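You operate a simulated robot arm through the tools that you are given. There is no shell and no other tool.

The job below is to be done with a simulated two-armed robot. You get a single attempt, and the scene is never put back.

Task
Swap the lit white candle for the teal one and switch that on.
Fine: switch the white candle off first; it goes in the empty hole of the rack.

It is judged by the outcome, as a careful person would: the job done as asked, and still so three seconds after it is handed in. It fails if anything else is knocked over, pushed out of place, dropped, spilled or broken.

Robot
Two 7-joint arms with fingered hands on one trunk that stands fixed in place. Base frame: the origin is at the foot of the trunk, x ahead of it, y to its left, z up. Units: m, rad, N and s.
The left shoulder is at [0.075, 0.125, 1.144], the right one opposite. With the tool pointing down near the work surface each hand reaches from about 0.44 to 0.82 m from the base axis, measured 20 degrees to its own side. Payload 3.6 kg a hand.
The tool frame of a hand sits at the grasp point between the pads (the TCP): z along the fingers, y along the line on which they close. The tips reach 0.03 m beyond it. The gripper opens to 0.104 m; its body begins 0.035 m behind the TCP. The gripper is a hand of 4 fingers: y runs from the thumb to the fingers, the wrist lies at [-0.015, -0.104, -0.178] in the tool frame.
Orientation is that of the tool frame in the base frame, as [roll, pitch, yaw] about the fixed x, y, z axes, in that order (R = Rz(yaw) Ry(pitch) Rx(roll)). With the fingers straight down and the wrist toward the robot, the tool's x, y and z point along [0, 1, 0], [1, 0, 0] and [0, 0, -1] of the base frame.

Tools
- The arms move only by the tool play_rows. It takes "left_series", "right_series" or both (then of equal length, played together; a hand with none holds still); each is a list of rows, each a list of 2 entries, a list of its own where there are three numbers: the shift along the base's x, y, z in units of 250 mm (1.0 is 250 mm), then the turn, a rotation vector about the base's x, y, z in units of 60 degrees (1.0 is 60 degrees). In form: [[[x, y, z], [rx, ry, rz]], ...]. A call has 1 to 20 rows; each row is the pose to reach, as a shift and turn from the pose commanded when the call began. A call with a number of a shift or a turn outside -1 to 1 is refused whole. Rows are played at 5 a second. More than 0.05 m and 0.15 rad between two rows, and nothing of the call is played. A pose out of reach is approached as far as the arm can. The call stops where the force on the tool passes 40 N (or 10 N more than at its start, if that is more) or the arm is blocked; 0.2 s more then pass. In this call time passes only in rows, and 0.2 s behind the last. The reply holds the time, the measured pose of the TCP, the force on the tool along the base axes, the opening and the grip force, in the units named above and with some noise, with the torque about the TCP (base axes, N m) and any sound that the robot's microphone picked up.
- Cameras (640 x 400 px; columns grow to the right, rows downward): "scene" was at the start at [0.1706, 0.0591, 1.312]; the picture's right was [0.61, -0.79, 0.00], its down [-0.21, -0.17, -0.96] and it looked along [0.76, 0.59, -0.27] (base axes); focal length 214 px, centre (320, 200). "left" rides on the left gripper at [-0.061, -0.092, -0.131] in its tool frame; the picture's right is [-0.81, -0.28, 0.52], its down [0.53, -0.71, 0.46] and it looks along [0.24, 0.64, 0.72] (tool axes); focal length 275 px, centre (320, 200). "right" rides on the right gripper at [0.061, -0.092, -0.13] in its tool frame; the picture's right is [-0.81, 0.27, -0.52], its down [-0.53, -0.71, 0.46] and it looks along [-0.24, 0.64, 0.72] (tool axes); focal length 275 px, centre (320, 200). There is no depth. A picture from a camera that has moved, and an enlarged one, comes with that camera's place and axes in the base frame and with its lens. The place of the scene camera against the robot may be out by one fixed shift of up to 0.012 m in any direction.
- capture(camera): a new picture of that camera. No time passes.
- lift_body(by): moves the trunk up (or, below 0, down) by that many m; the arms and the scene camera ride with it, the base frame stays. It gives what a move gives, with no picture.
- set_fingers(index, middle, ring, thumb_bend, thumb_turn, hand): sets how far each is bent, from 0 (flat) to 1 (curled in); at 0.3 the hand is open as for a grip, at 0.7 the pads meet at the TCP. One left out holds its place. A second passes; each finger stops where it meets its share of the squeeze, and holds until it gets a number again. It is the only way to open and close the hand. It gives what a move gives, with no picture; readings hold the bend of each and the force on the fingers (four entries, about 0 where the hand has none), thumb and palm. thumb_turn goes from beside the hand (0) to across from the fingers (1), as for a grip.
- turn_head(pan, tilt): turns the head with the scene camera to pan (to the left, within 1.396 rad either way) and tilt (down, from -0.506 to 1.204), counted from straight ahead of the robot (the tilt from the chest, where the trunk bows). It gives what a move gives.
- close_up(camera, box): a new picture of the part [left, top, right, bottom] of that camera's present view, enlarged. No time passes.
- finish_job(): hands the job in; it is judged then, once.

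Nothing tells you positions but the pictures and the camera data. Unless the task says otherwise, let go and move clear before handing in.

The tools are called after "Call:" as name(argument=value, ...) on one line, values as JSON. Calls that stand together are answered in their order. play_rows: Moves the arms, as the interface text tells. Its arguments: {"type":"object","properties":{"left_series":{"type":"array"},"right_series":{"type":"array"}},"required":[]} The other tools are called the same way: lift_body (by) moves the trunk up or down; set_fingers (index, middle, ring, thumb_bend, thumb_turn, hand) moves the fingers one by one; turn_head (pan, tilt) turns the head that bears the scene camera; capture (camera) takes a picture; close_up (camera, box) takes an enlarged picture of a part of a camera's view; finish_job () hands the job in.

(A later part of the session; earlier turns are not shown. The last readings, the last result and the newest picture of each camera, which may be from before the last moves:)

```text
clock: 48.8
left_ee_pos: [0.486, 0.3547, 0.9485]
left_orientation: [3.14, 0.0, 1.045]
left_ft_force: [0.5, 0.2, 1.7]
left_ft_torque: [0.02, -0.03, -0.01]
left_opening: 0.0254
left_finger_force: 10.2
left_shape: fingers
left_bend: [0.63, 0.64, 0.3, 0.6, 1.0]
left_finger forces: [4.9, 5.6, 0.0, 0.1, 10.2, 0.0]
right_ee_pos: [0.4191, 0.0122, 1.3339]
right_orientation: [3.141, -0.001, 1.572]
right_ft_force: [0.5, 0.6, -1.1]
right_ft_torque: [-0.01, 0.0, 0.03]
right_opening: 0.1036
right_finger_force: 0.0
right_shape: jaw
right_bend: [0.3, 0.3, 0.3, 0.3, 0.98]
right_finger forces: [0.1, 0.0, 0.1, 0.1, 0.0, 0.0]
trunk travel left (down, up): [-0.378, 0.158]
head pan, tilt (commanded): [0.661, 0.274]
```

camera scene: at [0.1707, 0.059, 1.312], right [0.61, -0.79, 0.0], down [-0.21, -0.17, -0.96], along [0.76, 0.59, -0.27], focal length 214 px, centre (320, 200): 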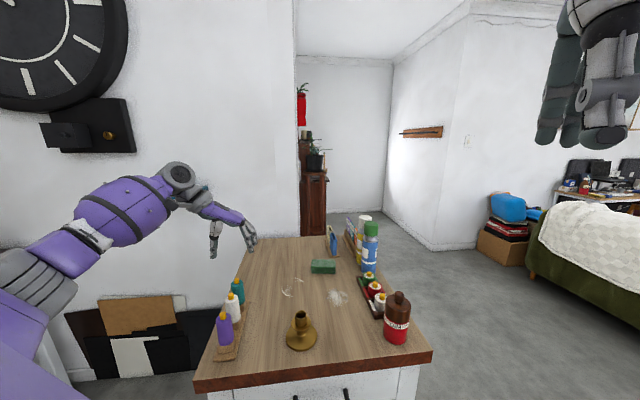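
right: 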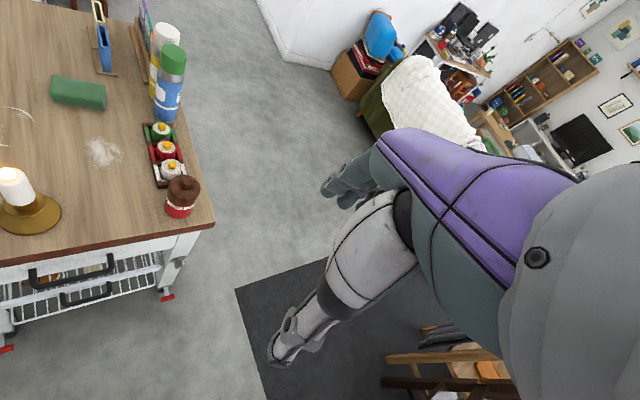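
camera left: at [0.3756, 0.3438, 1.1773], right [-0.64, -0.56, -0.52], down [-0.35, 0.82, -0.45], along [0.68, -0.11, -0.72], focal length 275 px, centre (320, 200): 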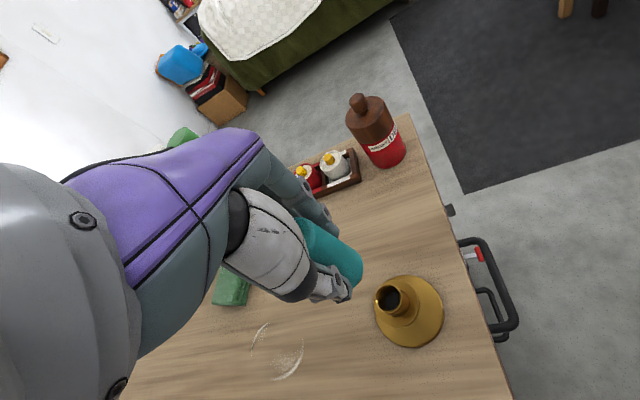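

Contact at about 2 N with the body resting on the cup rim, so it's seated. I'll release.

Call:
set_fingers(hand="left", index=0.48, middle=0.48, thumb_bend=0.48)

Call:
close_up(camera="scene", box=[270, 260, 340, 360])

Call:
close_up(camera="left", box=[240, 150, 440, 350])

```text
clock: 49.8
left_ee_pos: [0.4854, 0.3541, 0.9479]
left_orientation: [3.14, -0.002, 1.049]
left_ft_force: [-0.3, 0.1, 0.3]
left_ft_torque: [-0.01, -0.02, -0.03]
left_opening: 0.0564
left_finger_force: 0.2
left_shape: fingers
left_bend: [0.48, 0.48, 0.3, 0.48, 1.0]
left_finger forces: [0.0, 0.0, 0.0, 0.1, 0.1, 0.0]
right_ee_pos: [0.4202, 0.0115, 1.3343]
right_orientation: [-3.142, 0.0, 1.569]
right_ft_force: [0.1, -0.6, 0.4]
right_ft_torque: [0.0, 0.01, -0.01]
right_opening: 0.1037
right_finger_force: 0.0
right_shape: jaw
right_bend: [0.3, 0.3, 0.3, 0.3, 0.98]
right_finger forces: [0.0, 0.1, 0.0, 0.0, 0.0, 0.0]
trunk travel left (down, up): [-0.378, 0.158]
head pan, tilt (commanded): [0.661, 0.274]
```

```text
4.00 times, centred on (305, 310) of scene
camera zoom: at [0.1706, 0.0591, 1.312], right [0.61, -0.79, 0.0], down [-0.21, -0.17, -0.96], along [0.76, 0.59, -0.27], focal length 858 px, centre (380, -240)
```

zoom: 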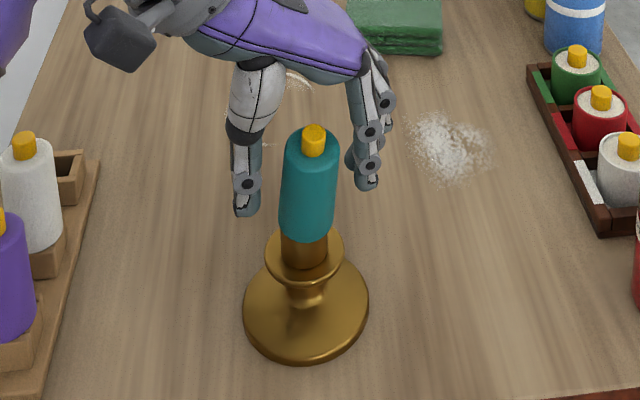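

```text
2.00 times, centred on (340, 250) of left
camera zoom: at [0.3753, 0.3457, 1.0791], right [-0.64, -0.56, -0.52], down [-0.35, 0.82, -0.45], along [0.68, -0.11, -0.72], focal length 551 px, centre (280, 100)
```

zoom: 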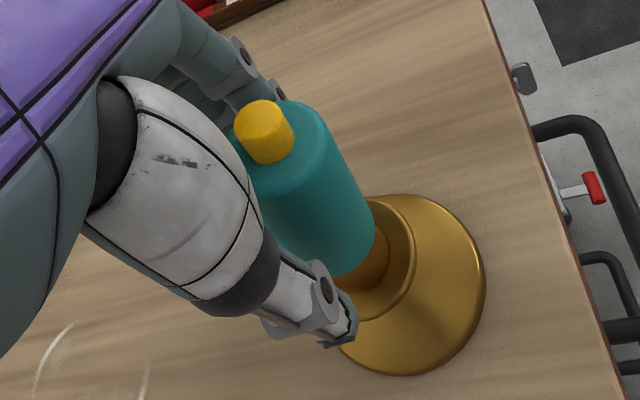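

The teal candle is leaning several degrees after release. I need to look closely before doing anything else.

Call:
close_up(camera="scene", box=[284, 288, 326, 335])

Call:
close_up(camera="left", box=[310, 180, 420, 300])

Call:
capture(camera="right")

```text
8.51 times, centred on (305, 312) of scene
camera zoom: at [0.1706, 0.0591, 1.312], right [0.61, -0.79, 0.0], down [-0.21, -0.17, -0.96], along [0.76, 0.59, -0.27], focal length 1825 px, centre (448, -749)
```

zoom: 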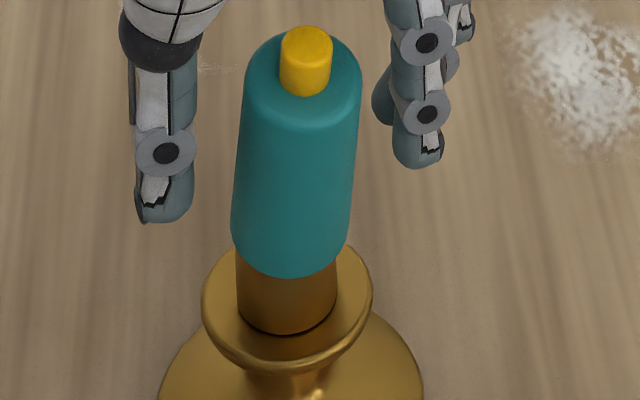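

```text
3.33 times, centred on (365, 240) of left
camera zoom: at [0.3753, 0.3457, 1.0791], right [-0.64, -0.56, -0.52], down [-0.35, 0.82, -0.45], along [0.68, -0.11, -0.72], focal length 918 px, centre (170, 67)
```

zoom: 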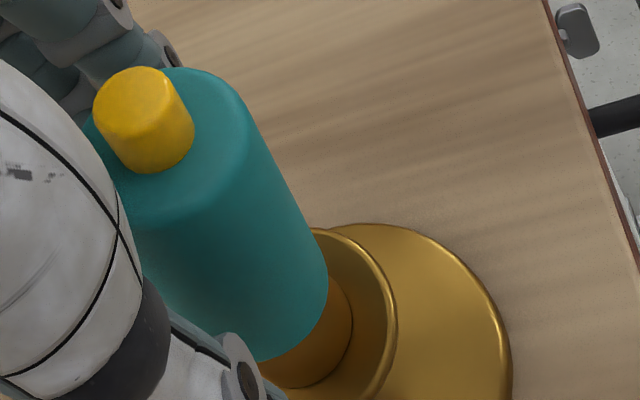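

```text
taken
camera right: at [0.3281, 0.0739, 1.4628], right [0.27, -0.81, 0.52], down [-0.71, -0.53, -0.46], along [0.64, -0.24, -0.72], focal length 275 px, centre (320, 200)
```

right: 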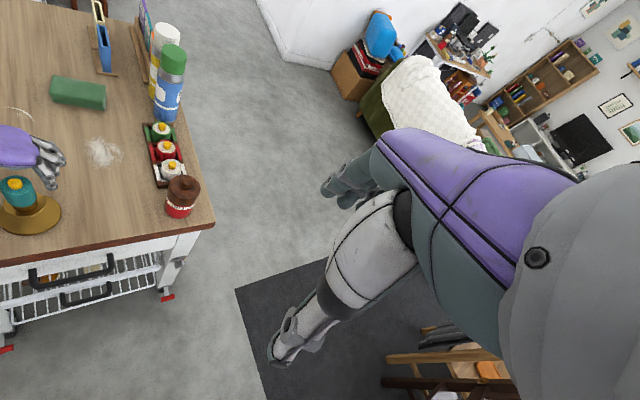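

The teal candle leans about 13° toward the robot's right-front: its stub is loose in the wider cup, and it tipped as I let go. I'll open wider, lift clear, then turn the hand so its closing line runs along the lean; closing will then stand the candle upright.

Call:
set_fingers(hand="left", index=0.38, middle=0.38, thumb_bend=0.38)

Call:
play_rows(left_series=[[[0, 0, 0.03], [0, 0, 0]], [[0, 0, 0.07], [0, 0, 0]], [[0, 0, 0.12], [0, 0, 0]], [[0, 0, 0.2], [0, 0, 0]], [[0, 0, 0.3], [0, 0, 0]], [[0, 0, 0.42], [0, 0, 0]]])

Call:
close_up(camera="scene", box=[270, 250, 340, 360])

Call:
close_up(camera="left", box=[330, 230, 450, 350])

```text
clock: 50.8
left_ee_pos: [0.4853, 0.3552, 0.9483]
left_orientation: [3.141, -0.003, 1.047]
left_ft_force: [-0.1, -0.8, 0.2]
left_ft_torque: [-0.02, -0.02, 0.01]
left_opening: 0.0825
left_finger_force: 0.0
left_shape: fingers
left_bend: [0.38, 0.38, 0.3, 0.38, 0.99]
left_finger forces: [0.1, 0.0, 0.0, 0.0, 0.0, 0.0]
right_ee_pos: [0.4192, 0.0119, 1.3331]
right_orientation: [3.141, 0.0, 1.571]
right_ft_force: [0.0, -0.3, 0.6]
right_ft_torque: [-0.01, 0.01, -0.01]
right_opening: 0.1039
right_finger_force: 0.1
right_shape: jaw
right_bend: [0.3, 0.3, 0.3, 0.3, 0.98]
right_finger forces: [0.0, 0.0, 0.0, 0.0, 0.0, 0.0]
trunk travel left (down, up): [-0.378, 0.158]
head pan, tilt (commanded): [0.661, 0.274]
```

```text
clock: 52.2
left_ee_pos: [0.4831, 0.3535, 1.0532]
left_orientation: [-3.14, -0.002, 1.046]
left_ft_force: [0.3, -0.4, -0.6]
left_ft_torque: [-0.01, 0.0, 0.0]
left_opening: 0.0826
left_finger_force: 0.1
left_shape: fingers
left_bend: [0.38, 0.38, 0.3, 0.38, 0.99]
left_finger forces: [0.1, 0.0, 0.0, 0.1, 0.1, 0.0]
right_ee_pos: [0.4197, 0.0116, 1.3329]
right_orientation: [-3.141, -0.001, 1.571]
right_ft_force: [0.8, 0.8, -0.3]
right_ft_torque: [0.01, 0.02, 0.01]
right_opening: 0.1039
right_finger_force: 0.1
right_shape: jaw
right_bend: [0.3, 0.3, 0.3, 0.3, 0.98]
right_finger forces: [0.1, 0.0, 0.1, 0.1, 0.1, 0.0]
trunk travel left (down, up): [-0.378, 0.158]
head pan, tilt (commanded): [0.661, 0.274]
```

```text
3.64 times, centred on (305, 305) of scene
camera zoom: at [0.1706, 0.0589, 1.312], right [0.61, -0.79, 0.0], down [-0.21, -0.17, -0.96], along [0.76, 0.59, -0.27], focal length 780 px, centre (374, -182)
```

zoom: 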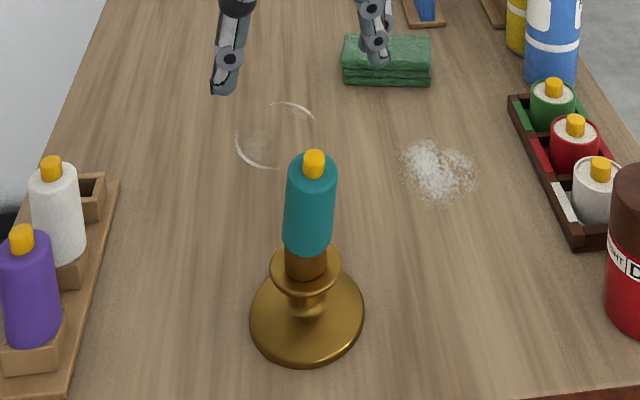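

```text
3.33 times, centred on (390, 290) of left
camera zoom: at [0.3736, 0.3449, 1.1846], right [-0.64, -0.56, -0.52], down [-0.35, 0.82, -0.45], along [0.68, -0.11, -0.72], focal length 918 px, centre (87, -100)
```

zoom: 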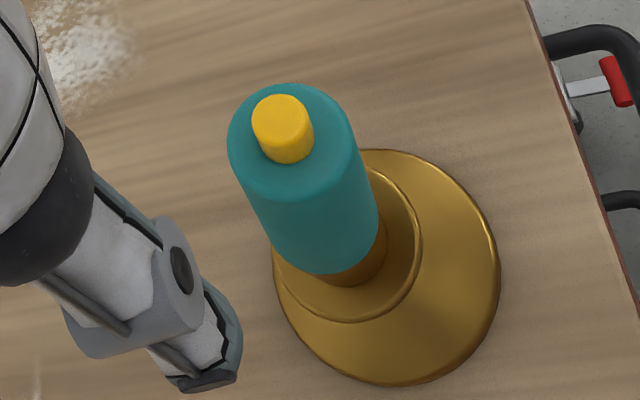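

The lean is toward about (-0.3, -0.95), roughly 14°. I'll rotate the hand to yaw about +70° up here so thumb and fingers straddle the lean direction.

Call:
play_rows(left_series=[[[0, 0, 0], [0, 0, 0.131]], [[0, 0, 0], [0, 0, 0.262]], [[0, 0, 0], [0, 0, 0.393]], [[0, 0, 0], [0, 0, 0.524]], [[0, 0, 0], [0, 0, 0.655]], [[0, 0, 0], [0, 0, 0.786]], [[0, 0, 0], [0, 0, 0.917]]])

Call:
capture(camera="scene")

Call:
capture(camera="left")

```text
clock: 53.8
left_ee_pos: [0.4851, 0.3546, 1.0533]
left_orientation: [3.141, 0.001, 2.009]
left_ft_force: [1.2, -1.1, -0.4]
left_ft_torque: [0.01, -0.01, -0.04]
left_opening: 0.0827
left_finger_force: 0.0
left_shape: fingers
left_bend: [0.38, 0.38, 0.3, 0.38, 0.99]
left_finger forces: [0.1, 0.1, 0.0, 0.0, 0.1, 0.0]
right_ee_pos: [0.4203, 0.012, 1.3336]
right_orientation: [-3.141, 0.001, 1.57]
right_ft_force: [-0.6, -1.1, 0.5]
right_ft_torque: [-0.01, 0.01, -0.01]
right_opening: 0.1035
right_finger_force: 0.1
right_shape: jaw
right_bend: [0.3, 0.3, 0.3, 0.3, 0.98]
right_finger forces: [0.0, 0.1, 0.0, 0.0, 0.0, 0.0]
trunk travel left (down, up): [-0.378, 0.158]
head pan, tilt (commanded): [0.661, 0.274]
```

```text
taken
camera scene: at [0.1709, 0.0589, 1.312], right [0.61, -0.79, 0.0], down [-0.21, -0.17, -0.96], along [0.76, 0.59, -0.27], focal length 214 px, centre (320, 200)
```

scene: 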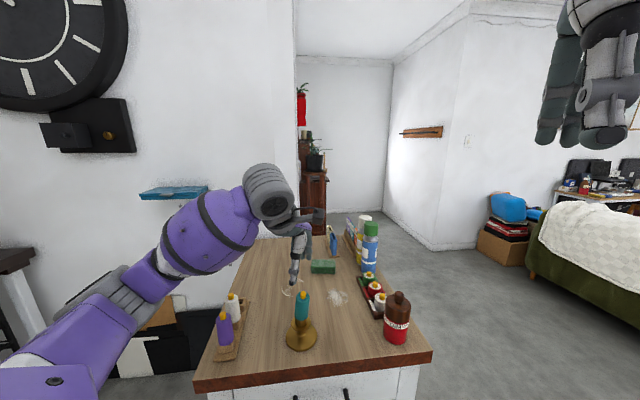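

```text
taken
camera left: at [0.428, 0.2577, 1.184], right [0.09, -0.85, -0.52], down [-0.87, 0.18, -0.46], along [0.48, 0.49, -0.72], focal length 275 px, centre (320, 200)
```

left: 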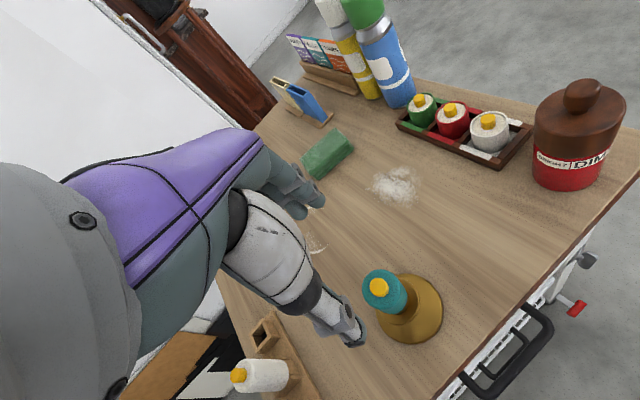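

The turn went fine and everything is undisturbed. I'll continue the remaining 45°.

Call:
play_rows(left_series=[[[0, 0, 0], [0, 0, 0.125]], [[0, 0, 0], [0, 0, 0.25]], [[0, 0, 0], [0, 0, 0.375]], [[0, 0, 0], [0, 0, 0.5]], [[0, 0, 0], [0, 0, 0.625]], [[0, 0, 0], [0, 0, 0.75]]])

Call:
capture(camera="scene")

Call:
capture(camera="left")

```text
clock: 55.2
left_ee_pos: [0.4856, 0.3545, 1.0529]
left_orientation: [-3.14, 0.0, 2.795]
left_ft_force: [0.2, -0.1, -0.2]
left_ft_torque: [0.0, -0.02, 0.0]
left_opening: 0.0824
left_finger_force: 0.1
left_shape: fingers
left_bend: [0.38, 0.38, 0.3, 0.38, 0.99]
left_finger forces: [0.0, 0.1, 0.0, 0.1, 0.0, 0.0]
right_ee_pos: [0.4192, 0.0118, 1.3325]
right_orientation: [3.14, 0.0, 1.57]
right_ft_force: [-0.1, 0.0, 0.7]
right_ft_torque: [0.01, 0.0, 0.0]
right_opening: 0.1035
right_finger_force: 0.0
right_shape: jaw
right_bend: [0.3, 0.3, 0.3, 0.3, 0.98]
right_finger forces: [0.0, 0.0, 0.1, 0.0, 0.0, 0.0]
trunk travel left (down, up): [-0.378, 0.158]
head pan, tilt (commanded): [0.661, 0.274]
```

```text
taken
camera scene: at [0.1707, 0.0589, 1.312], right [0.61, -0.79, 0.0], down [-0.21, -0.17, -0.96], along [0.76, 0.59, -0.27], focal length 214 px, centre (320, 200)
```

scene: 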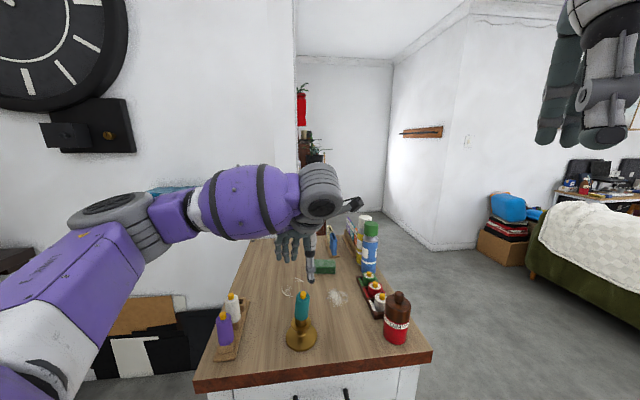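

```text
taken
camera left: at [0.5117, 0.2458, 1.1839], right [0.67, -0.53, -0.52], down [-0.74, -0.49, -0.46], along [-0.01, 0.69, -0.72], focal length 275 px, centre (320, 200)
```

left: 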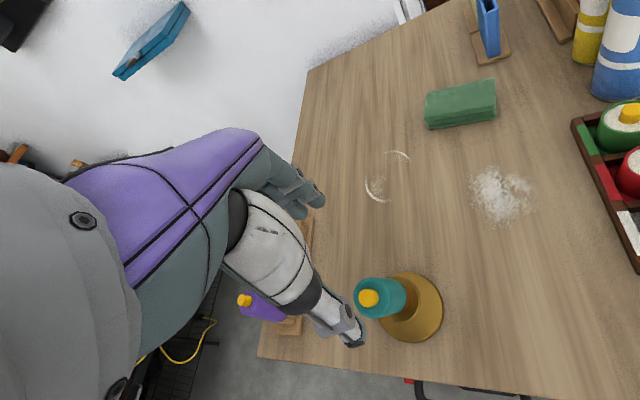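

Now the hand straddles the lean direction. I'll zoom in to measure the lean from this side.

Call:
close_up(camera="left", box=[320, 240, 460, 360])

Call:
close_up(camera="scene", box=[260, 220, 350, 360])

```text
3.33 times, centred on (390, 300) of left
camera zoom: at [0.5117, 0.2458, 1.1839], right [0.67, -0.53, -0.52], down [-0.74, -0.49, -0.46], along [-0.01, 0.69, -0.72], focal length 918 px, centre (87, -133)
```

zoom: 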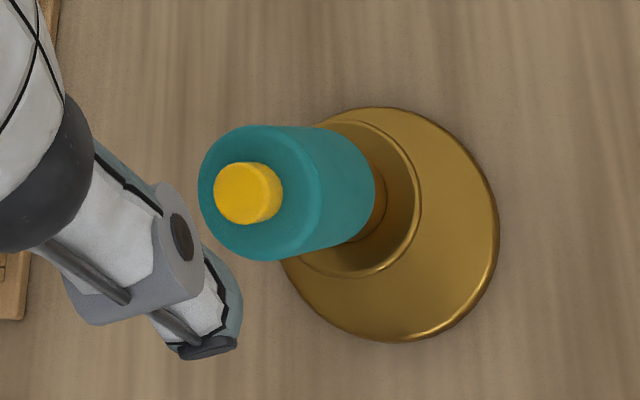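

```text
2.86 times, centred on (305, 290) of scene
camera zoom: at [0.1707, 0.0589, 1.312], right [0.61, -0.79, 0.0], down [-0.21, -0.17, -0.96], along [0.76, 0.59, -0.27], focal length 613 px, centre (363, -57)
```

zoom: 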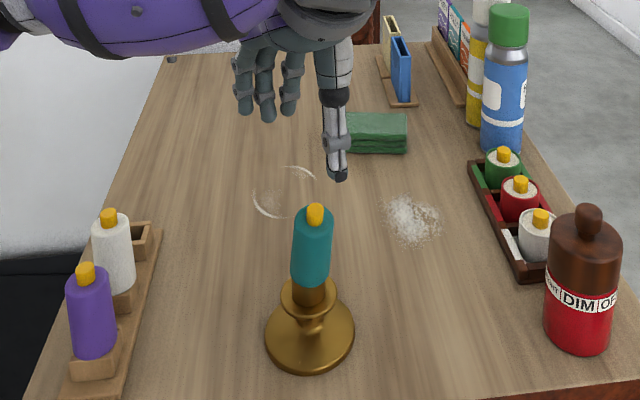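

The lean is confirmed at about 13° along the hand's closing line. I'll open fully and descend around the candle to z ≈ 0.953, with the thumb on the leaning side.

Call:
set_fingers(hand="left", index=0.3, middle=0.3, ring=0.3, thumb_bend=0.3)

Call:
play_rows(left_series=[[[-0.003, 0.0045, -0.06], [0, 0, 0]], [[-0.003, 0.0045, -0.12], [0, 0, 0]], [[-0.003, 0.0045, -0.18], [0, 0, 0]], [[-0.003, 0.0045, -0.2], [0, 0, 0]]])

Call:
close_up(camera="left", box=[260, 170, 440, 370])

Call:
close_up(camera="scene", box=[260, 240, 350, 360])

```text
clock: 56.2
left_ee_pos: [0.4858, 0.3558, 1.0521]
left_orientation: [3.141, -0.001, 2.795]
left_ft_force: [-1.0, -0.6, -0.9]
left_ft_torque: [-0.01, 0.01, -0.02]
left_opening: 0.1027
left_finger_force: 0.0
left_shape: fingers
left_bend: [0.3, 0.3, 0.3, 0.3, 0.98]
left_finger forces: [0.1, 0.1, 0.1, 0.0, 0.1, 0.1]
right_ee_pos: [0.4209, 0.012, 1.3329]
right_orientation: [3.14, 0.0, 1.571]
right_ft_force: [0.5, -0.3, 0.2]
right_ft_torque: [-0.01, -0.04, -0.03]
right_opening: 0.1039
right_finger_force: 0.2
right_shape: jaw
right_bend: [0.3, 0.3, 0.3, 0.3, 0.98]
right_finger forces: [0.0, 0.0, 0.0, 0.0, 0.0, 0.1]
trunk travel left (down, up): [-0.378, 0.158]
head pan, tilt (commanded): [0.661, 0.274]
```

```text
clock: 57.2
left_ee_pos: [0.4847, 0.3567, 1.0017]
left_orientation: [-3.141, -0.002, 2.791]
left_ft_force: [-0.5, 0.0, -0.2]
left_ft_torque: [0.0, -0.03, -0.02]
left_opening: 0.1026
left_finger_force: 0.1
left_shape: fingers
left_bend: [0.3, 0.3, 0.3, 0.3, 0.98]
left_finger forces: [0.0, 0.0, 0.2, 0.0, 0.1, 0.0]
right_ee_pos: [0.4194, 0.012, 1.3335]
right_orientation: [-3.14, 0.001, 1.572]
right_ft_force: [0.3, 0.5, -0.1]
right_ft_torque: [-0.02, 0.02, -0.02]
right_opening: 0.1036
right_finger_force: 0.1
right_shape: jaw
right_bend: [0.3, 0.3, 0.3, 0.3, 0.98]
right_finger forces: [0.1, 0.0, 0.0, 0.0, 0.0, 0.0]
trunk travel left (down, up): [-0.378, 0.158]
head pan, tilt (commanded): [0.661, 0.274]
```

```text
2.00 times, centred on (350, 270) of left
camera zoom: at [0.5103, 0.2463, 1.1335], right [0.67, -0.54, -0.52], down [-0.75, -0.49, -0.45], along [-0.01, 0.69, -0.72], focal length 551 px, centre (260, 60)
```

zoom: 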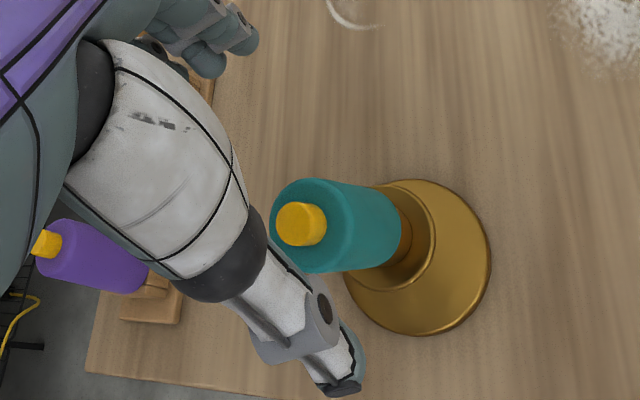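

```text
3.33 times, centred on (305, 300) of scene
camera zoom: at [0.1706, 0.059, 1.312], right [0.61, -0.79, 0.0], down [-0.21, -0.17, -0.96], along [0.76, 0.59, -0.27], focal length 715 px, centre (370, -133)
```

zoom: 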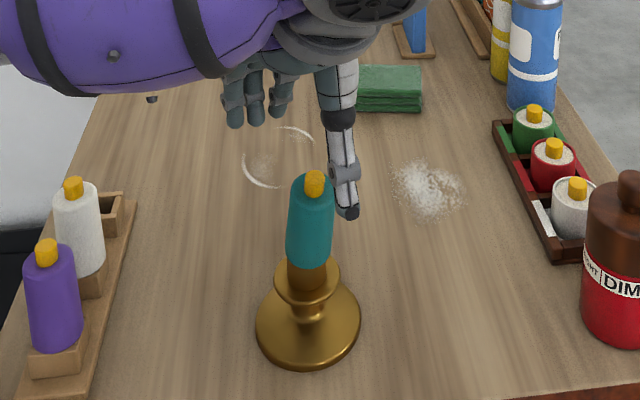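

Thumb has roughly 12 to 15 mm clearance to the leaning top. I'll bias 5 mm toward the thumb side for the descent to be safe.

Call:
play_rows(left_series=[[[-0.007, -0.019, -0.02], [0, 0, 0]], [[-0.007, -0.019, -0.07], [0, 0, 0]], [[-0.007, -0.019, -0.12], [0, 0, 0]], [[-0.007, -0.019, -0.17], [0, 0, 0]], [[-0.007, -0.019, -0.195], [0, 0, 0]]])

Call:
close_up(camera="left", box=[260, 150, 440, 350])

Call:
close_up(camera="scene", box=[265, 250, 345, 350])

```text
clock: 58.4
left_ee_pos: [0.4822, 0.351, 0.9549]
left_orientation: [3.141, -0.001, 2.793]
left_ft_force: [0.2, 0.9, -0.1]
left_ft_torque: [-0.01, 0.0, 0.02]
left_opening: 0.103
left_finger_force: 0.0
left_shape: fingers
left_bend: [0.3, 0.3, 0.3, 0.3, 0.98]
left_finger forces: [0.0, 0.0, 0.1, 0.0, 0.0, 0.0]
right_ee_pos: [0.4188, 0.0117, 1.3327]
right_orientation: [3.142, 0.001, 1.572]
right_ft_force: [1.0, 0.1, -1.0]
right_ft_torque: [-0.02, -0.01, -0.02]
right_opening: 0.1039
right_finger_force: 0.1
right_shape: jaw
right_bend: [0.3, 0.3, 0.3, 0.3, 0.98]
right_finger forces: [0.0, 0.0, 0.0, 0.0, 0.0, 0.1]
trunk travel left (down, up): [-0.378, 0.158]
head pan, tilt (commanded): [0.661, 0.274]
```

```text
2.00 times, centred on (350, 250) of left
camera zoom: at [0.5082, 0.2428, 1.0855], right [0.67, -0.54, -0.52], down [-0.74, -0.49, -0.46], along [-0.01, 0.69, -0.72], focal length 551 px, centre (260, 100)
```

zoom: 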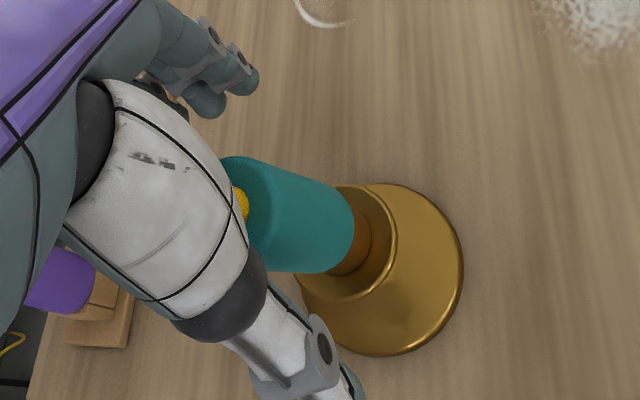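

```text
4.00 times, centred on (305, 300) of scene
camera zoom: at [0.1706, 0.0591, 1.312], right [0.61, -0.79, 0.0], down [-0.21, -0.17, -0.96], along [0.76, 0.59, -0.27], focal length 858 px, centre (380, -200)
```

zoom: 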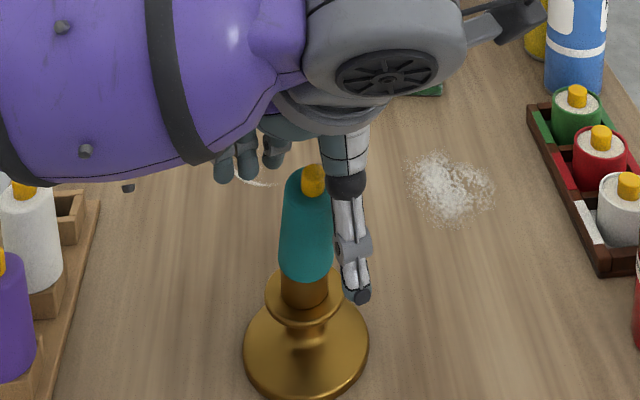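

No contact on the way down. I'll bring the fingers in as a guard and close the thumb gradually to push the candle upright.

Call:
set_fingers(hand="left", index=0.54, middle=0.54, thumb_bend=0.54)

Call:
close_up(camera="left", box=[260, 150, 440, 350])

Call:
close_up(camera="scene", box=[265, 250, 345, 350])

```text
clock: 59.4
left_ee_pos: [0.4833, 0.3517, 0.9549]
left_orientation: [-3.142, -0.001, 2.793]
left_ft_force: [-0.4, -0.9, 0.0]
left_ft_torque: [0.01, 0.0, 0.0]
left_opening: 0.0418
left_finger_force: 0.1
left_shape: fingers
left_bend: [0.54, 0.54, 0.3, 0.54, 1.0]
left_finger forces: [0.0, 0.0, 0.0, 0.1, 0.0, 0.0]
right_ee_pos: [0.4186, 0.013, 1.3331]
right_orientation: [-3.139, -0.002, 1.57]
right_ft_force: [-0.7, -0.4, -0.3]
right_ft_torque: [0.02, 0.04, 0.01]
right_opening: 0.1035
right_finger_force: 0.1
right_shape: jaw
right_bend: [0.3, 0.3, 0.3, 0.3, 0.98]
right_finger forces: [0.1, 0.0, 0.1, 0.0, 0.0, 0.0]
trunk travel left (down, up): [-0.378, 0.158]
head pan, tilt (commanded): [0.661, 0.274]
```

```text
2.00 times, centred on (350, 250) of left
camera zoom: at [0.5082, 0.2427, 1.0854], right [0.67, -0.54, -0.52], down [-0.75, -0.49, -0.45], along [-0.01, 0.69, -0.72], focal length 551 px, centre (260, 100)
```

zoom: 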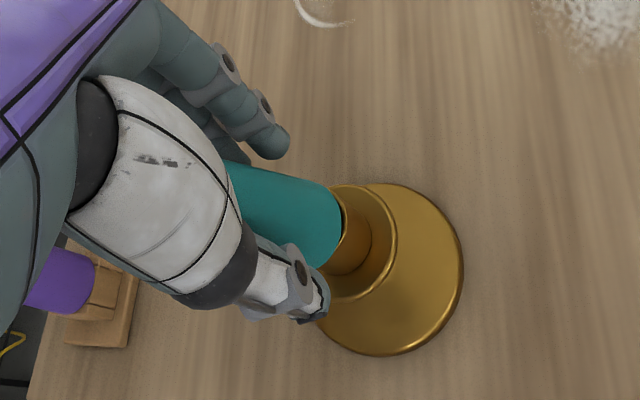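

```text
4.00 times, centred on (305, 300) of scene
camera zoom: at [0.1706, 0.0591, 1.312], right [0.61, -0.79, 0.0], down [-0.21, -0.17, -0.96], along [0.76, 0.59, -0.27], focal length 858 px, centre (380, -200)
```

zoom: 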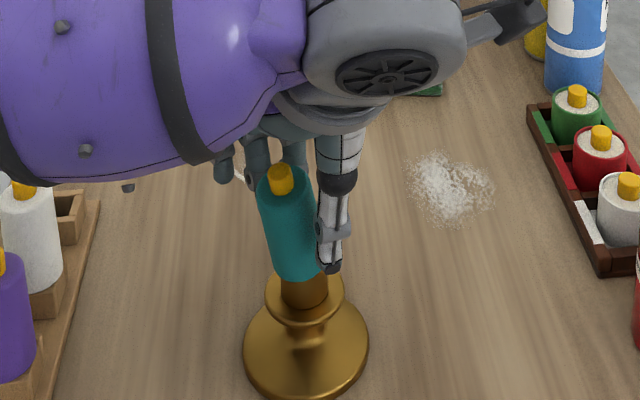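

The candle rolled around and now leans back toward the robot instead, so it's standing loosely on its stub in the oversized cup and can't be pushed upright from one side. A better plan: open, measure the lean, align the hand with the candle's axis, grip it, lift it out, straighten it, and re-seat it with a gentler release.

Call:
set_fingers(hand="left", index=0.35, middle=0.35, thumb_bend=0.35)

Call:
close_up(camera="left", box=[260, 150, 440, 350])

Call:
close_up(camera="scene", box=[265, 250, 345, 350])

```text
clock: 60.4
left_ee_pos: [0.4825, 0.352, 0.955]
left_orientation: [-3.141, -0.002, 2.792]
left_ft_force: [-0.1, 0.6, 0.2]
left_ft_torque: [0.01, 0.0, 0.0]
left_opening: 0.0901
left_finger_force: 0.0
left_shape: fingers
left_bend: [0.35, 0.35, 0.3, 0.35, 0.98]
left_finger forces: [0.0, 0.0, 0.0, 0.0, 0.0, 0.0]
right_ee_pos: [0.4194, 0.0122, 1.3328]
right_orientation: [3.141, 0.001, 1.571]
right_ft_force: [-0.3, 0.1, -0.3]
right_ft_torque: [0.01, 0.01, 0.01]
right_opening: 0.1035
right_finger_force: 0.0
right_shape: jaw
right_bend: [0.3, 0.3, 0.3, 0.3, 0.98]
right_finger forces: [0.0, 0.0, 0.0, 0.1, 0.0, 0.0]
trunk travel left (down, up): [-0.378, 0.158]
head pan, tilt (commanded): [0.661, 0.274]
```

```text
2.00 times, centred on (350, 250) of left
camera zoom: at [0.5082, 0.2428, 1.0854], right [0.67, -0.54, -0.52], down [-0.75, -0.49, -0.45], along [-0.01, 0.69, -0.72], focal length 551 px, centre (260, 100)
```

zoom: 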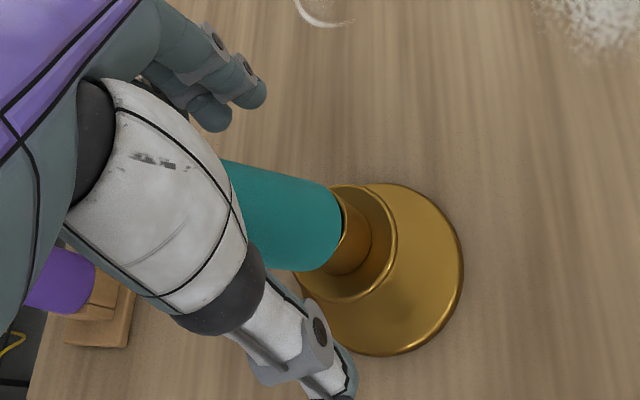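

```text
4.00 times, centred on (305, 300) of scene
camera zoom: at [0.1706, 0.0591, 1.312], right [0.61, -0.79, 0.0], down [-0.21, -0.17, -0.96], along [0.76, 0.59, -0.27], focal length 858 px, centre (380, -200)
```

zoom: 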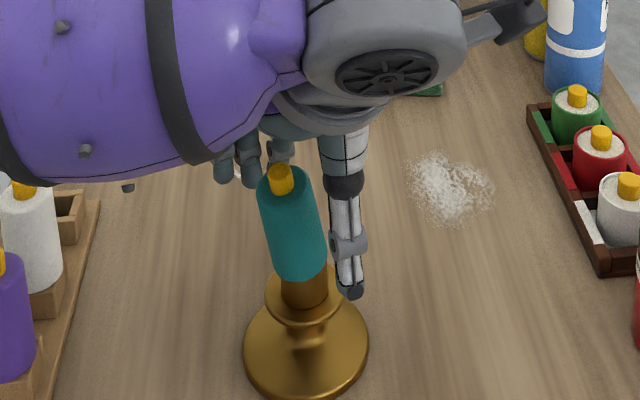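

Let me zoom on the seat itself from this side to understand how the stub sits in the cup.

Call:
close_up(camera="left", box=[350, 180, 410, 250])

Call:
close_up(camera="scene", box=[290, 290, 325, 335])

```text
5.71 times, centred on (380, 215) of left
camera zoom: at [0.5082, 0.2428, 1.0854], right [0.67, -0.54, -0.52], down [-0.75, -0.49, -0.45], along [-0.01, 0.69, -0.72], focal length 1573 px, centre (-23, 114)
```

zoom: 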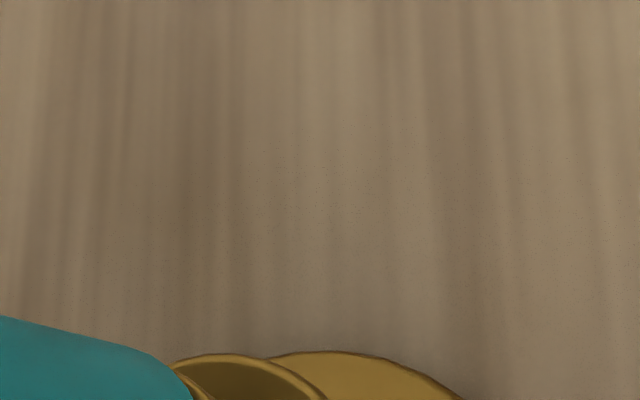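

```text
8.89 times, centred on (308, 312) of scene
camera zoom: at [0.1706, 0.0591, 1.312], right [0.61, -0.79, 0.0], down [-0.21, -0.17, -0.96], along [0.76, 0.59, -0.27], focal length 1906 px, centre (431, -800)
```

zoom: 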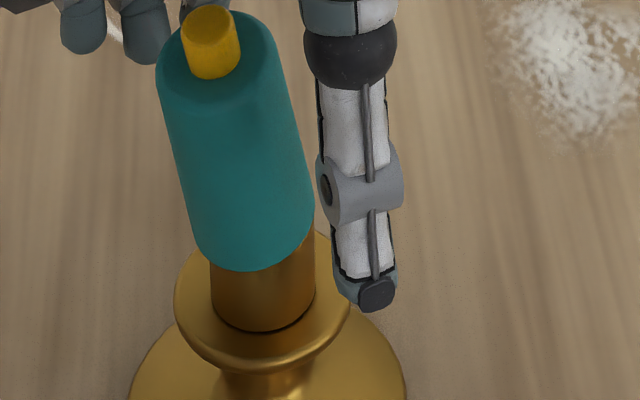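

I aimed a bit off; I'll re-zoom on the seat.

Call:
close_up(camera="left", box=[335, 225, 425, 320])

Call:
close_up(camera="right", box=[0, 120, 80, 240])

```text
4.21 times, centred on (380, 272) of left
camera zoom: at [0.5082, 0.2428, 1.0854], right [0.67, -0.54, -0.52], down [-0.75, -0.49, -0.45], along [-0.01, 0.69, -0.72], focal length 1159 px, centre (67, -105)
```

zoom: 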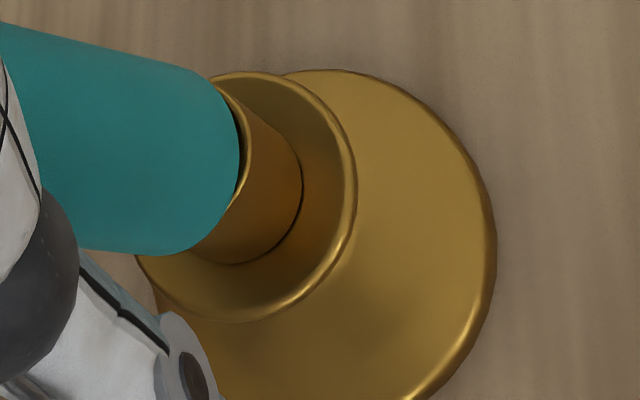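

```text
3.33 times, centred on (40, 180) of right
camera zoom: at [0.3281, 0.0739, 1.4628], right [0.27, -0.81, 0.52], down [-0.71, -0.53, -0.46], along [0.64, -0.24, -0.72], focal length 918 px, centre (1253, 267)
```

zoom: 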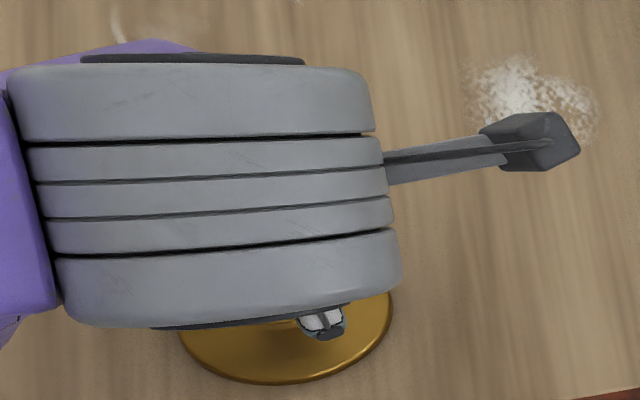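

The candle now rests leaning about 11° straight back toward the robot. I'll tilt the open hand by the same angle and move its centre onto the candle's axis so it can be gripped in line.

Call:
play_rows(left_series=[[[-0.01, 0.005, 0], [0, -0.064, 0]], [[-0.02, 0.01, -0.005], [0, -0.128, 0]], [[-0.032, 0.016, -0.012], [0, -0.191, 0]], [[-0.032, 0.016, -0.012], [0, -0.191, 0]]])

Call:
close_up(camera="left", box=[260, 150, 440, 350])

Call:
close_up(camera="scene", box=[265, 250, 345, 350])

```text
clock: 61.4
left_ee_pos: [0.4747, 0.3546, 0.9512]
left_orientation: [3.072, 0.187, 2.786]
left_ft_force: [-0.9, -0.4, 0.0]
left_ft_torque: [-0.01, -0.02, -0.02]
left_opening: 0.0902
left_finger_force: 0.0
left_shape: fingers
left_bend: [0.35, 0.35, 0.3, 0.35, 0.98]
left_finger forces: [0.1, 0.1, 0.0, 0.0, 0.0, 0.1]
right_ee_pos: [0.4198, 0.0121, 1.3332]
right_orientation: [-3.141, 0.001, 1.57]
right_ft_force: [-0.1, 0.2, 0.5]
right_ft_torque: [0.04, -0.03, -0.01]
right_opening: 0.1036
right_finger_force: 0.1
right_shape: jaw
right_bend: [0.3, 0.3, 0.3, 0.3, 0.98]
right_finger forces: [0.0, 0.0, 0.0, 0.1, 0.0, 0.0]
trunk travel left (down, up): [-0.378, 0.158]
head pan, tilt (commanded): [0.661, 0.274]
```

```text
2.00 times, centred on (350, 250) of left
camera zoom: at [0.4741, 0.2457, 1.085], right [0.76, -0.54, -0.37], down [-0.64, -0.49, -0.59], along [0.14, 0.69, -0.71], focal length 551 px, centre (260, 100)
```

zoom: 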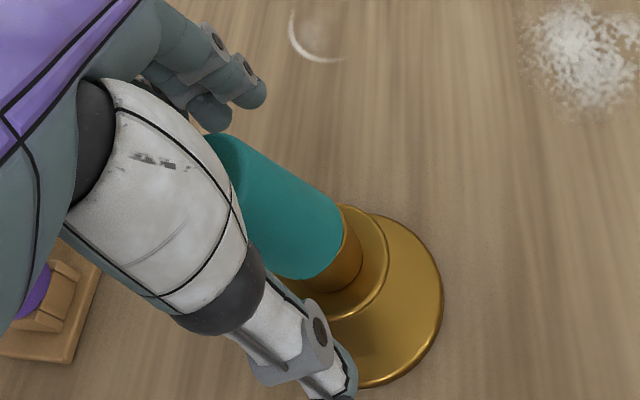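

```text
4.00 times, centred on (305, 300) of scene
camera zoom: at [0.1708, 0.059, 1.312], right [0.61, -0.79, 0.0], down [-0.21, -0.17, -0.96], along [0.76, 0.59, -0.27], focal length 858 px, centre (380, -200)
```

zoom: 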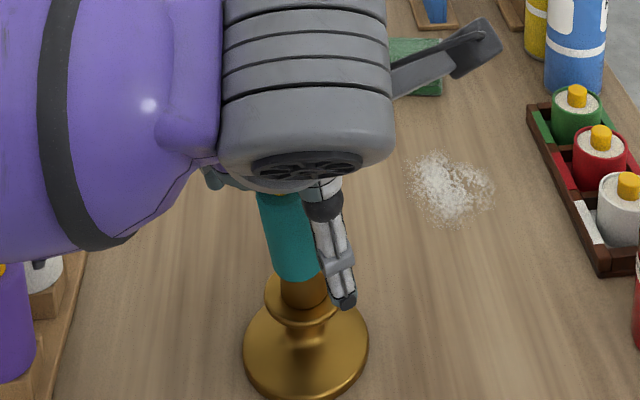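

The candle is now lined up with the hand just as it was in the earlier good grip. I'll close on it.

Call:
set_fingers(hand="left", index=0.57, middle=0.57, thumb_bend=0.55)

Call:
close_up(camera="left", box=[260, 150, 440, 350])

Call:
close_up(camera="scene", box=[265, 250, 345, 350])

```text
clock: 62.4
left_ee_pos: [0.4741, 0.3534, 0.9526]
left_orientation: [3.073, 0.187, 2.787]
left_ft_force: [0.0, 0.3, -0.4]
left_ft_torque: [0.01, -0.01, 0.01]
left_opening: 0.0381
left_finger_force: 0.1
left_shape: fingers
left_bend: [0.56, 0.56, 0.3, 0.55, 1.0]
left_finger forces: [0.0, 0.1, 0.0, 0.1, 0.0, 0.0]
right_ee_pos: [0.42, 0.0123, 1.3333]
right_orientation: [-3.141, -0.001, 1.571]
right_ft_force: [0.3, 0.0, -0.1]
right_ft_torque: [0.01, 0.01, 0.05]
right_opening: 0.104
right_finger_force: 0.0
right_shape: jaw
right_bend: [0.3, 0.3, 0.3, 0.3, 0.98]
right_finger forces: [0.0, 0.0, 0.0, 0.1, 0.0, 0.0]
trunk travel left (down, up): [-0.378, 0.158]
head pan, tilt (commanded): [0.661, 0.274]
```

```text
2.00 times, centred on (350, 250) of left
camera zoom: at [0.474, 0.2457, 1.0851], right [0.76, -0.54, -0.38], down [-0.64, -0.49, -0.59], along [0.14, 0.69, -0.71], focal length 551 px, centre (260, 100)
```

zoom: 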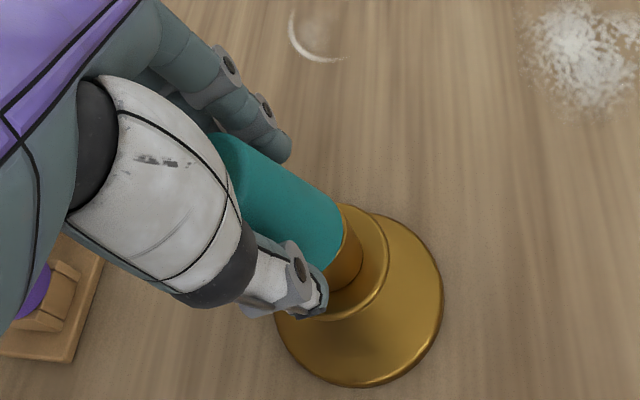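

```text
4.00 times, centred on (305, 300) of scene
camera zoom: at [0.1706, 0.0591, 1.312], right [0.61, -0.79, 0.0], down [-0.21, -0.17, -0.96], along [0.76, 0.59, -0.27], focal length 858 px, centre (380, -200)
```

zoom: 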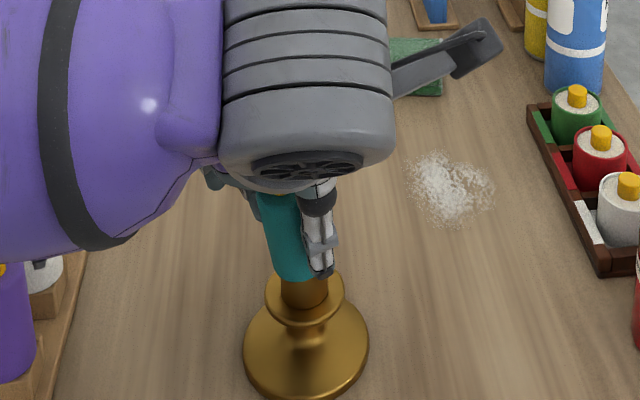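

Still lined up with no unwanted push. I'll close to a firm grip.

Call:
set_fingers(hand="left", index=0.7, middle=0.7, thumb_bend=0.7)

Call:
close_up(camera="left", box=[260, 150, 440, 350])

Call:
close_up(camera="scene", box=[265, 250, 345, 350])

```text
clock: 63.4
left_ee_pos: [0.4746, 0.3543, 0.9513]
left_orientation: [3.073, 0.186, 2.787]
left_ft_force: [1.0, 2.9, 1.2]
left_ft_torque: [0.12, -0.06, 0.04]
left_opening: 0.0256
left_finger_force: 10.8
left_shape: fingers
left_bend: [0.62, 0.63, 0.3, 0.6, 1.0]
left_finger forces: [5.4, 7.0, 0.0, 0.0, 9.6, 0.0]
right_ee_pos: [0.4197, 0.0126, 1.3328]
right_orientation: [-3.141, 0.0, 1.572]
right_ft_force: [-0.6, 0.6, 0.5]
right_ft_torque: [-0.02, 0.01, -0.03]
right_opening: 0.1038
right_finger_force: 0.0
right_shape: jaw
right_bend: [0.3, 0.3, 0.3, 0.3, 0.98]
right_finger forces: [0.1, 0.1, 0.0, 0.0, 0.0, 0.0]
trunk travel left (down, up): [-0.378, 0.158]
head pan, tilt (commanded): [0.661, 0.274]
```

```text
2.00 times, centred on (350, 250) of left
camera zoom: at [0.4741, 0.246, 1.0851], right [0.76, -0.54, -0.38], down [-0.64, -0.49, -0.59], along [0.13, 0.69, -0.71], focal length 551 px, centre (260, 100)
```

zoom: 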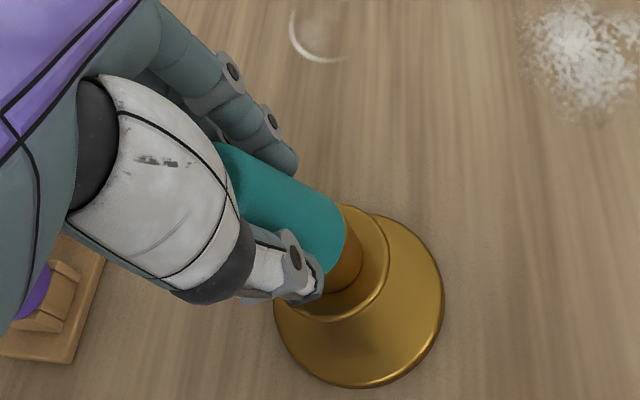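

```text
4.00 times, centred on (305, 300) of scene
camera zoom: at [0.1707, 0.0593, 1.312], right [0.61, -0.79, 0.0], down [-0.21, -0.17, -0.96], along [0.76, 0.59, -0.27], focal length 858 px, centre (380, -200)
```

zoom: 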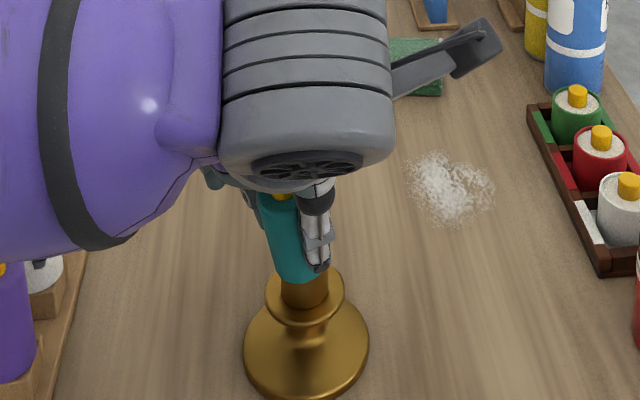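

Firm grip. I'll raise a few mm and rotate the candle back to vertical about the cup, then lift it out so I can check its uprightness in hand.

Call:
play_rows(left_series=[[[0, 0, 0.012], [0, 0, 0]], [[0, 0, 0.024], [0, 0, 0]], [[0.0128, 0, 0.026], [0, 0.064, 0]], [[0.0256, 0, 0.028], [0, 0.128, 0]], [[0.0385, 0, 0.03], [0, 0.191, 0]], [[0.0385, 0, 0.06], [0, 0.191, 0]], [[0.0385, 0, 0.1], [0, 0.191, 0]], [[0.0385, 0, 0.15], [0, 0.191, 0]], [[0.0385, 0, 0.2], [0, 0.191, 0]], [[0.0385, 0, 0.24], [0, 0.191, 0]]])

Call:
close_up(camera="left", box=[260, 170, 440, 370])

Call:
close_up(camera="scene", box=[265, 230, 345, 350])

```text
clock: 65.6
left_ee_pos: [0.4841, 0.3547, 1.0141]
left_orientation: [-3.141, -0.003, 2.793]
left_ft_force: [-0.6, 0.6, 0.4]
left_ft_torque: [0.02, 0.0, -0.02]
left_opening: 0.0257
left_finger_force: 10.7
left_shape: fingers
left_bend: [0.63, 0.64, 0.3, 0.6, 1.0]
left_finger forces: [4.7, 5.8, 0.1, 0.1, 10.3, 0.0]
right_ee_pos: [0.4196, 0.0124, 1.3334]
right_orientation: [-3.141, 0.0, 1.571]
right_ft_force: [0.1, -0.1, 0.1]
right_ft_torque: [-0.02, 0.0, 0.0]
right_opening: 0.1037
right_finger_force: 0.0
right_shape: jaw
right_bend: [0.3, 0.3, 0.3, 0.3, 0.98]
right_finger forces: [0.0, 0.0, 0.0, 0.1, 0.1, 0.1]
trunk travel left (down, up): [-0.378, 0.158]
head pan, tilt (commanded): [0.661, 0.274]
```

```text
2.00 times, centred on (350, 270) of left
camera zoom: at [0.5101, 0.2463, 1.1428], right [0.67, -0.54, -0.52], down [-0.75, -0.49, -0.45], along [-0.01, 0.69, -0.72], focal length 551 px, centre (260, 60)
```

zoom: 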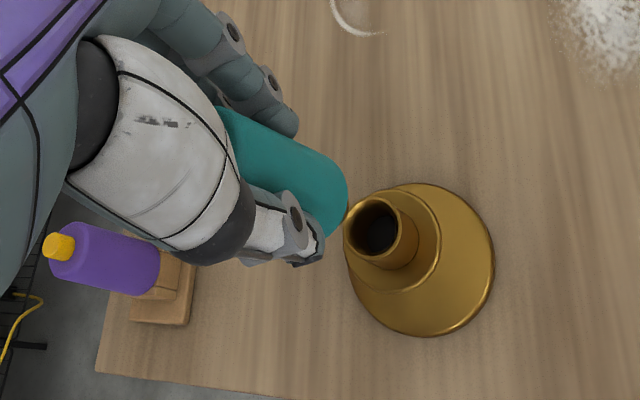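

```text
3.33 times, centred on (305, 290) of scene
camera zoom: at [0.1706, 0.059, 1.312], right [0.61, -0.79, 0.0], down [-0.21, -0.17, -0.96], along [0.76, 0.59, -0.27], focal length 715 px, centre (370, -100)
```

zoom: 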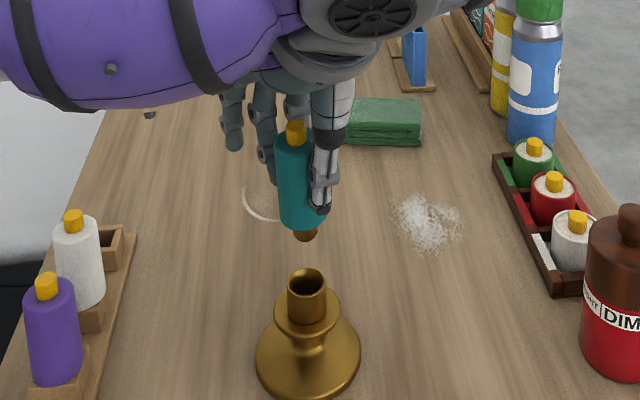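

The candle is out again but still tilted a few degrees in the hand (top toward the robot-left). I'll zoom in to quantify it.

Call:
close_up(camera="scene", box=[285, 255, 325, 330])

Call:
close_up(camera="left", box=[310, 200, 400, 300])

```text
5.33 times, centred on (305, 292) of scene
camera zoom: at [0.1706, 0.059, 1.312], right [0.61, -0.79, 0.0], down [-0.21, -0.17, -0.96], along [0.76, 0.59, -0.27], focal length 1144 px, centre (400, -293)
```

zoom: 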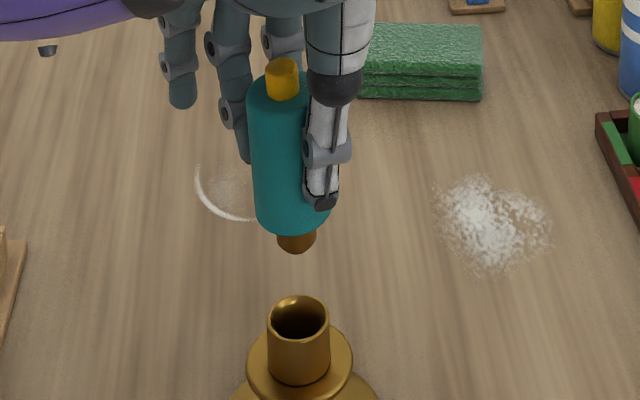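

```text
4.00 times, centred on (355, 250) of left
camera zoom: at [0.5101, 0.2463, 1.1428], right [0.67, -0.54, -0.52], down [-0.75, -0.49, -0.45], along [-0.01, 0.69, -0.72], focal length 1101 px, centre (180, 0)
```

zoom: 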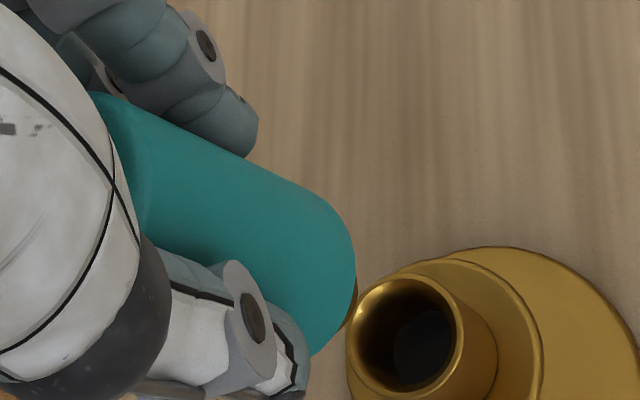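

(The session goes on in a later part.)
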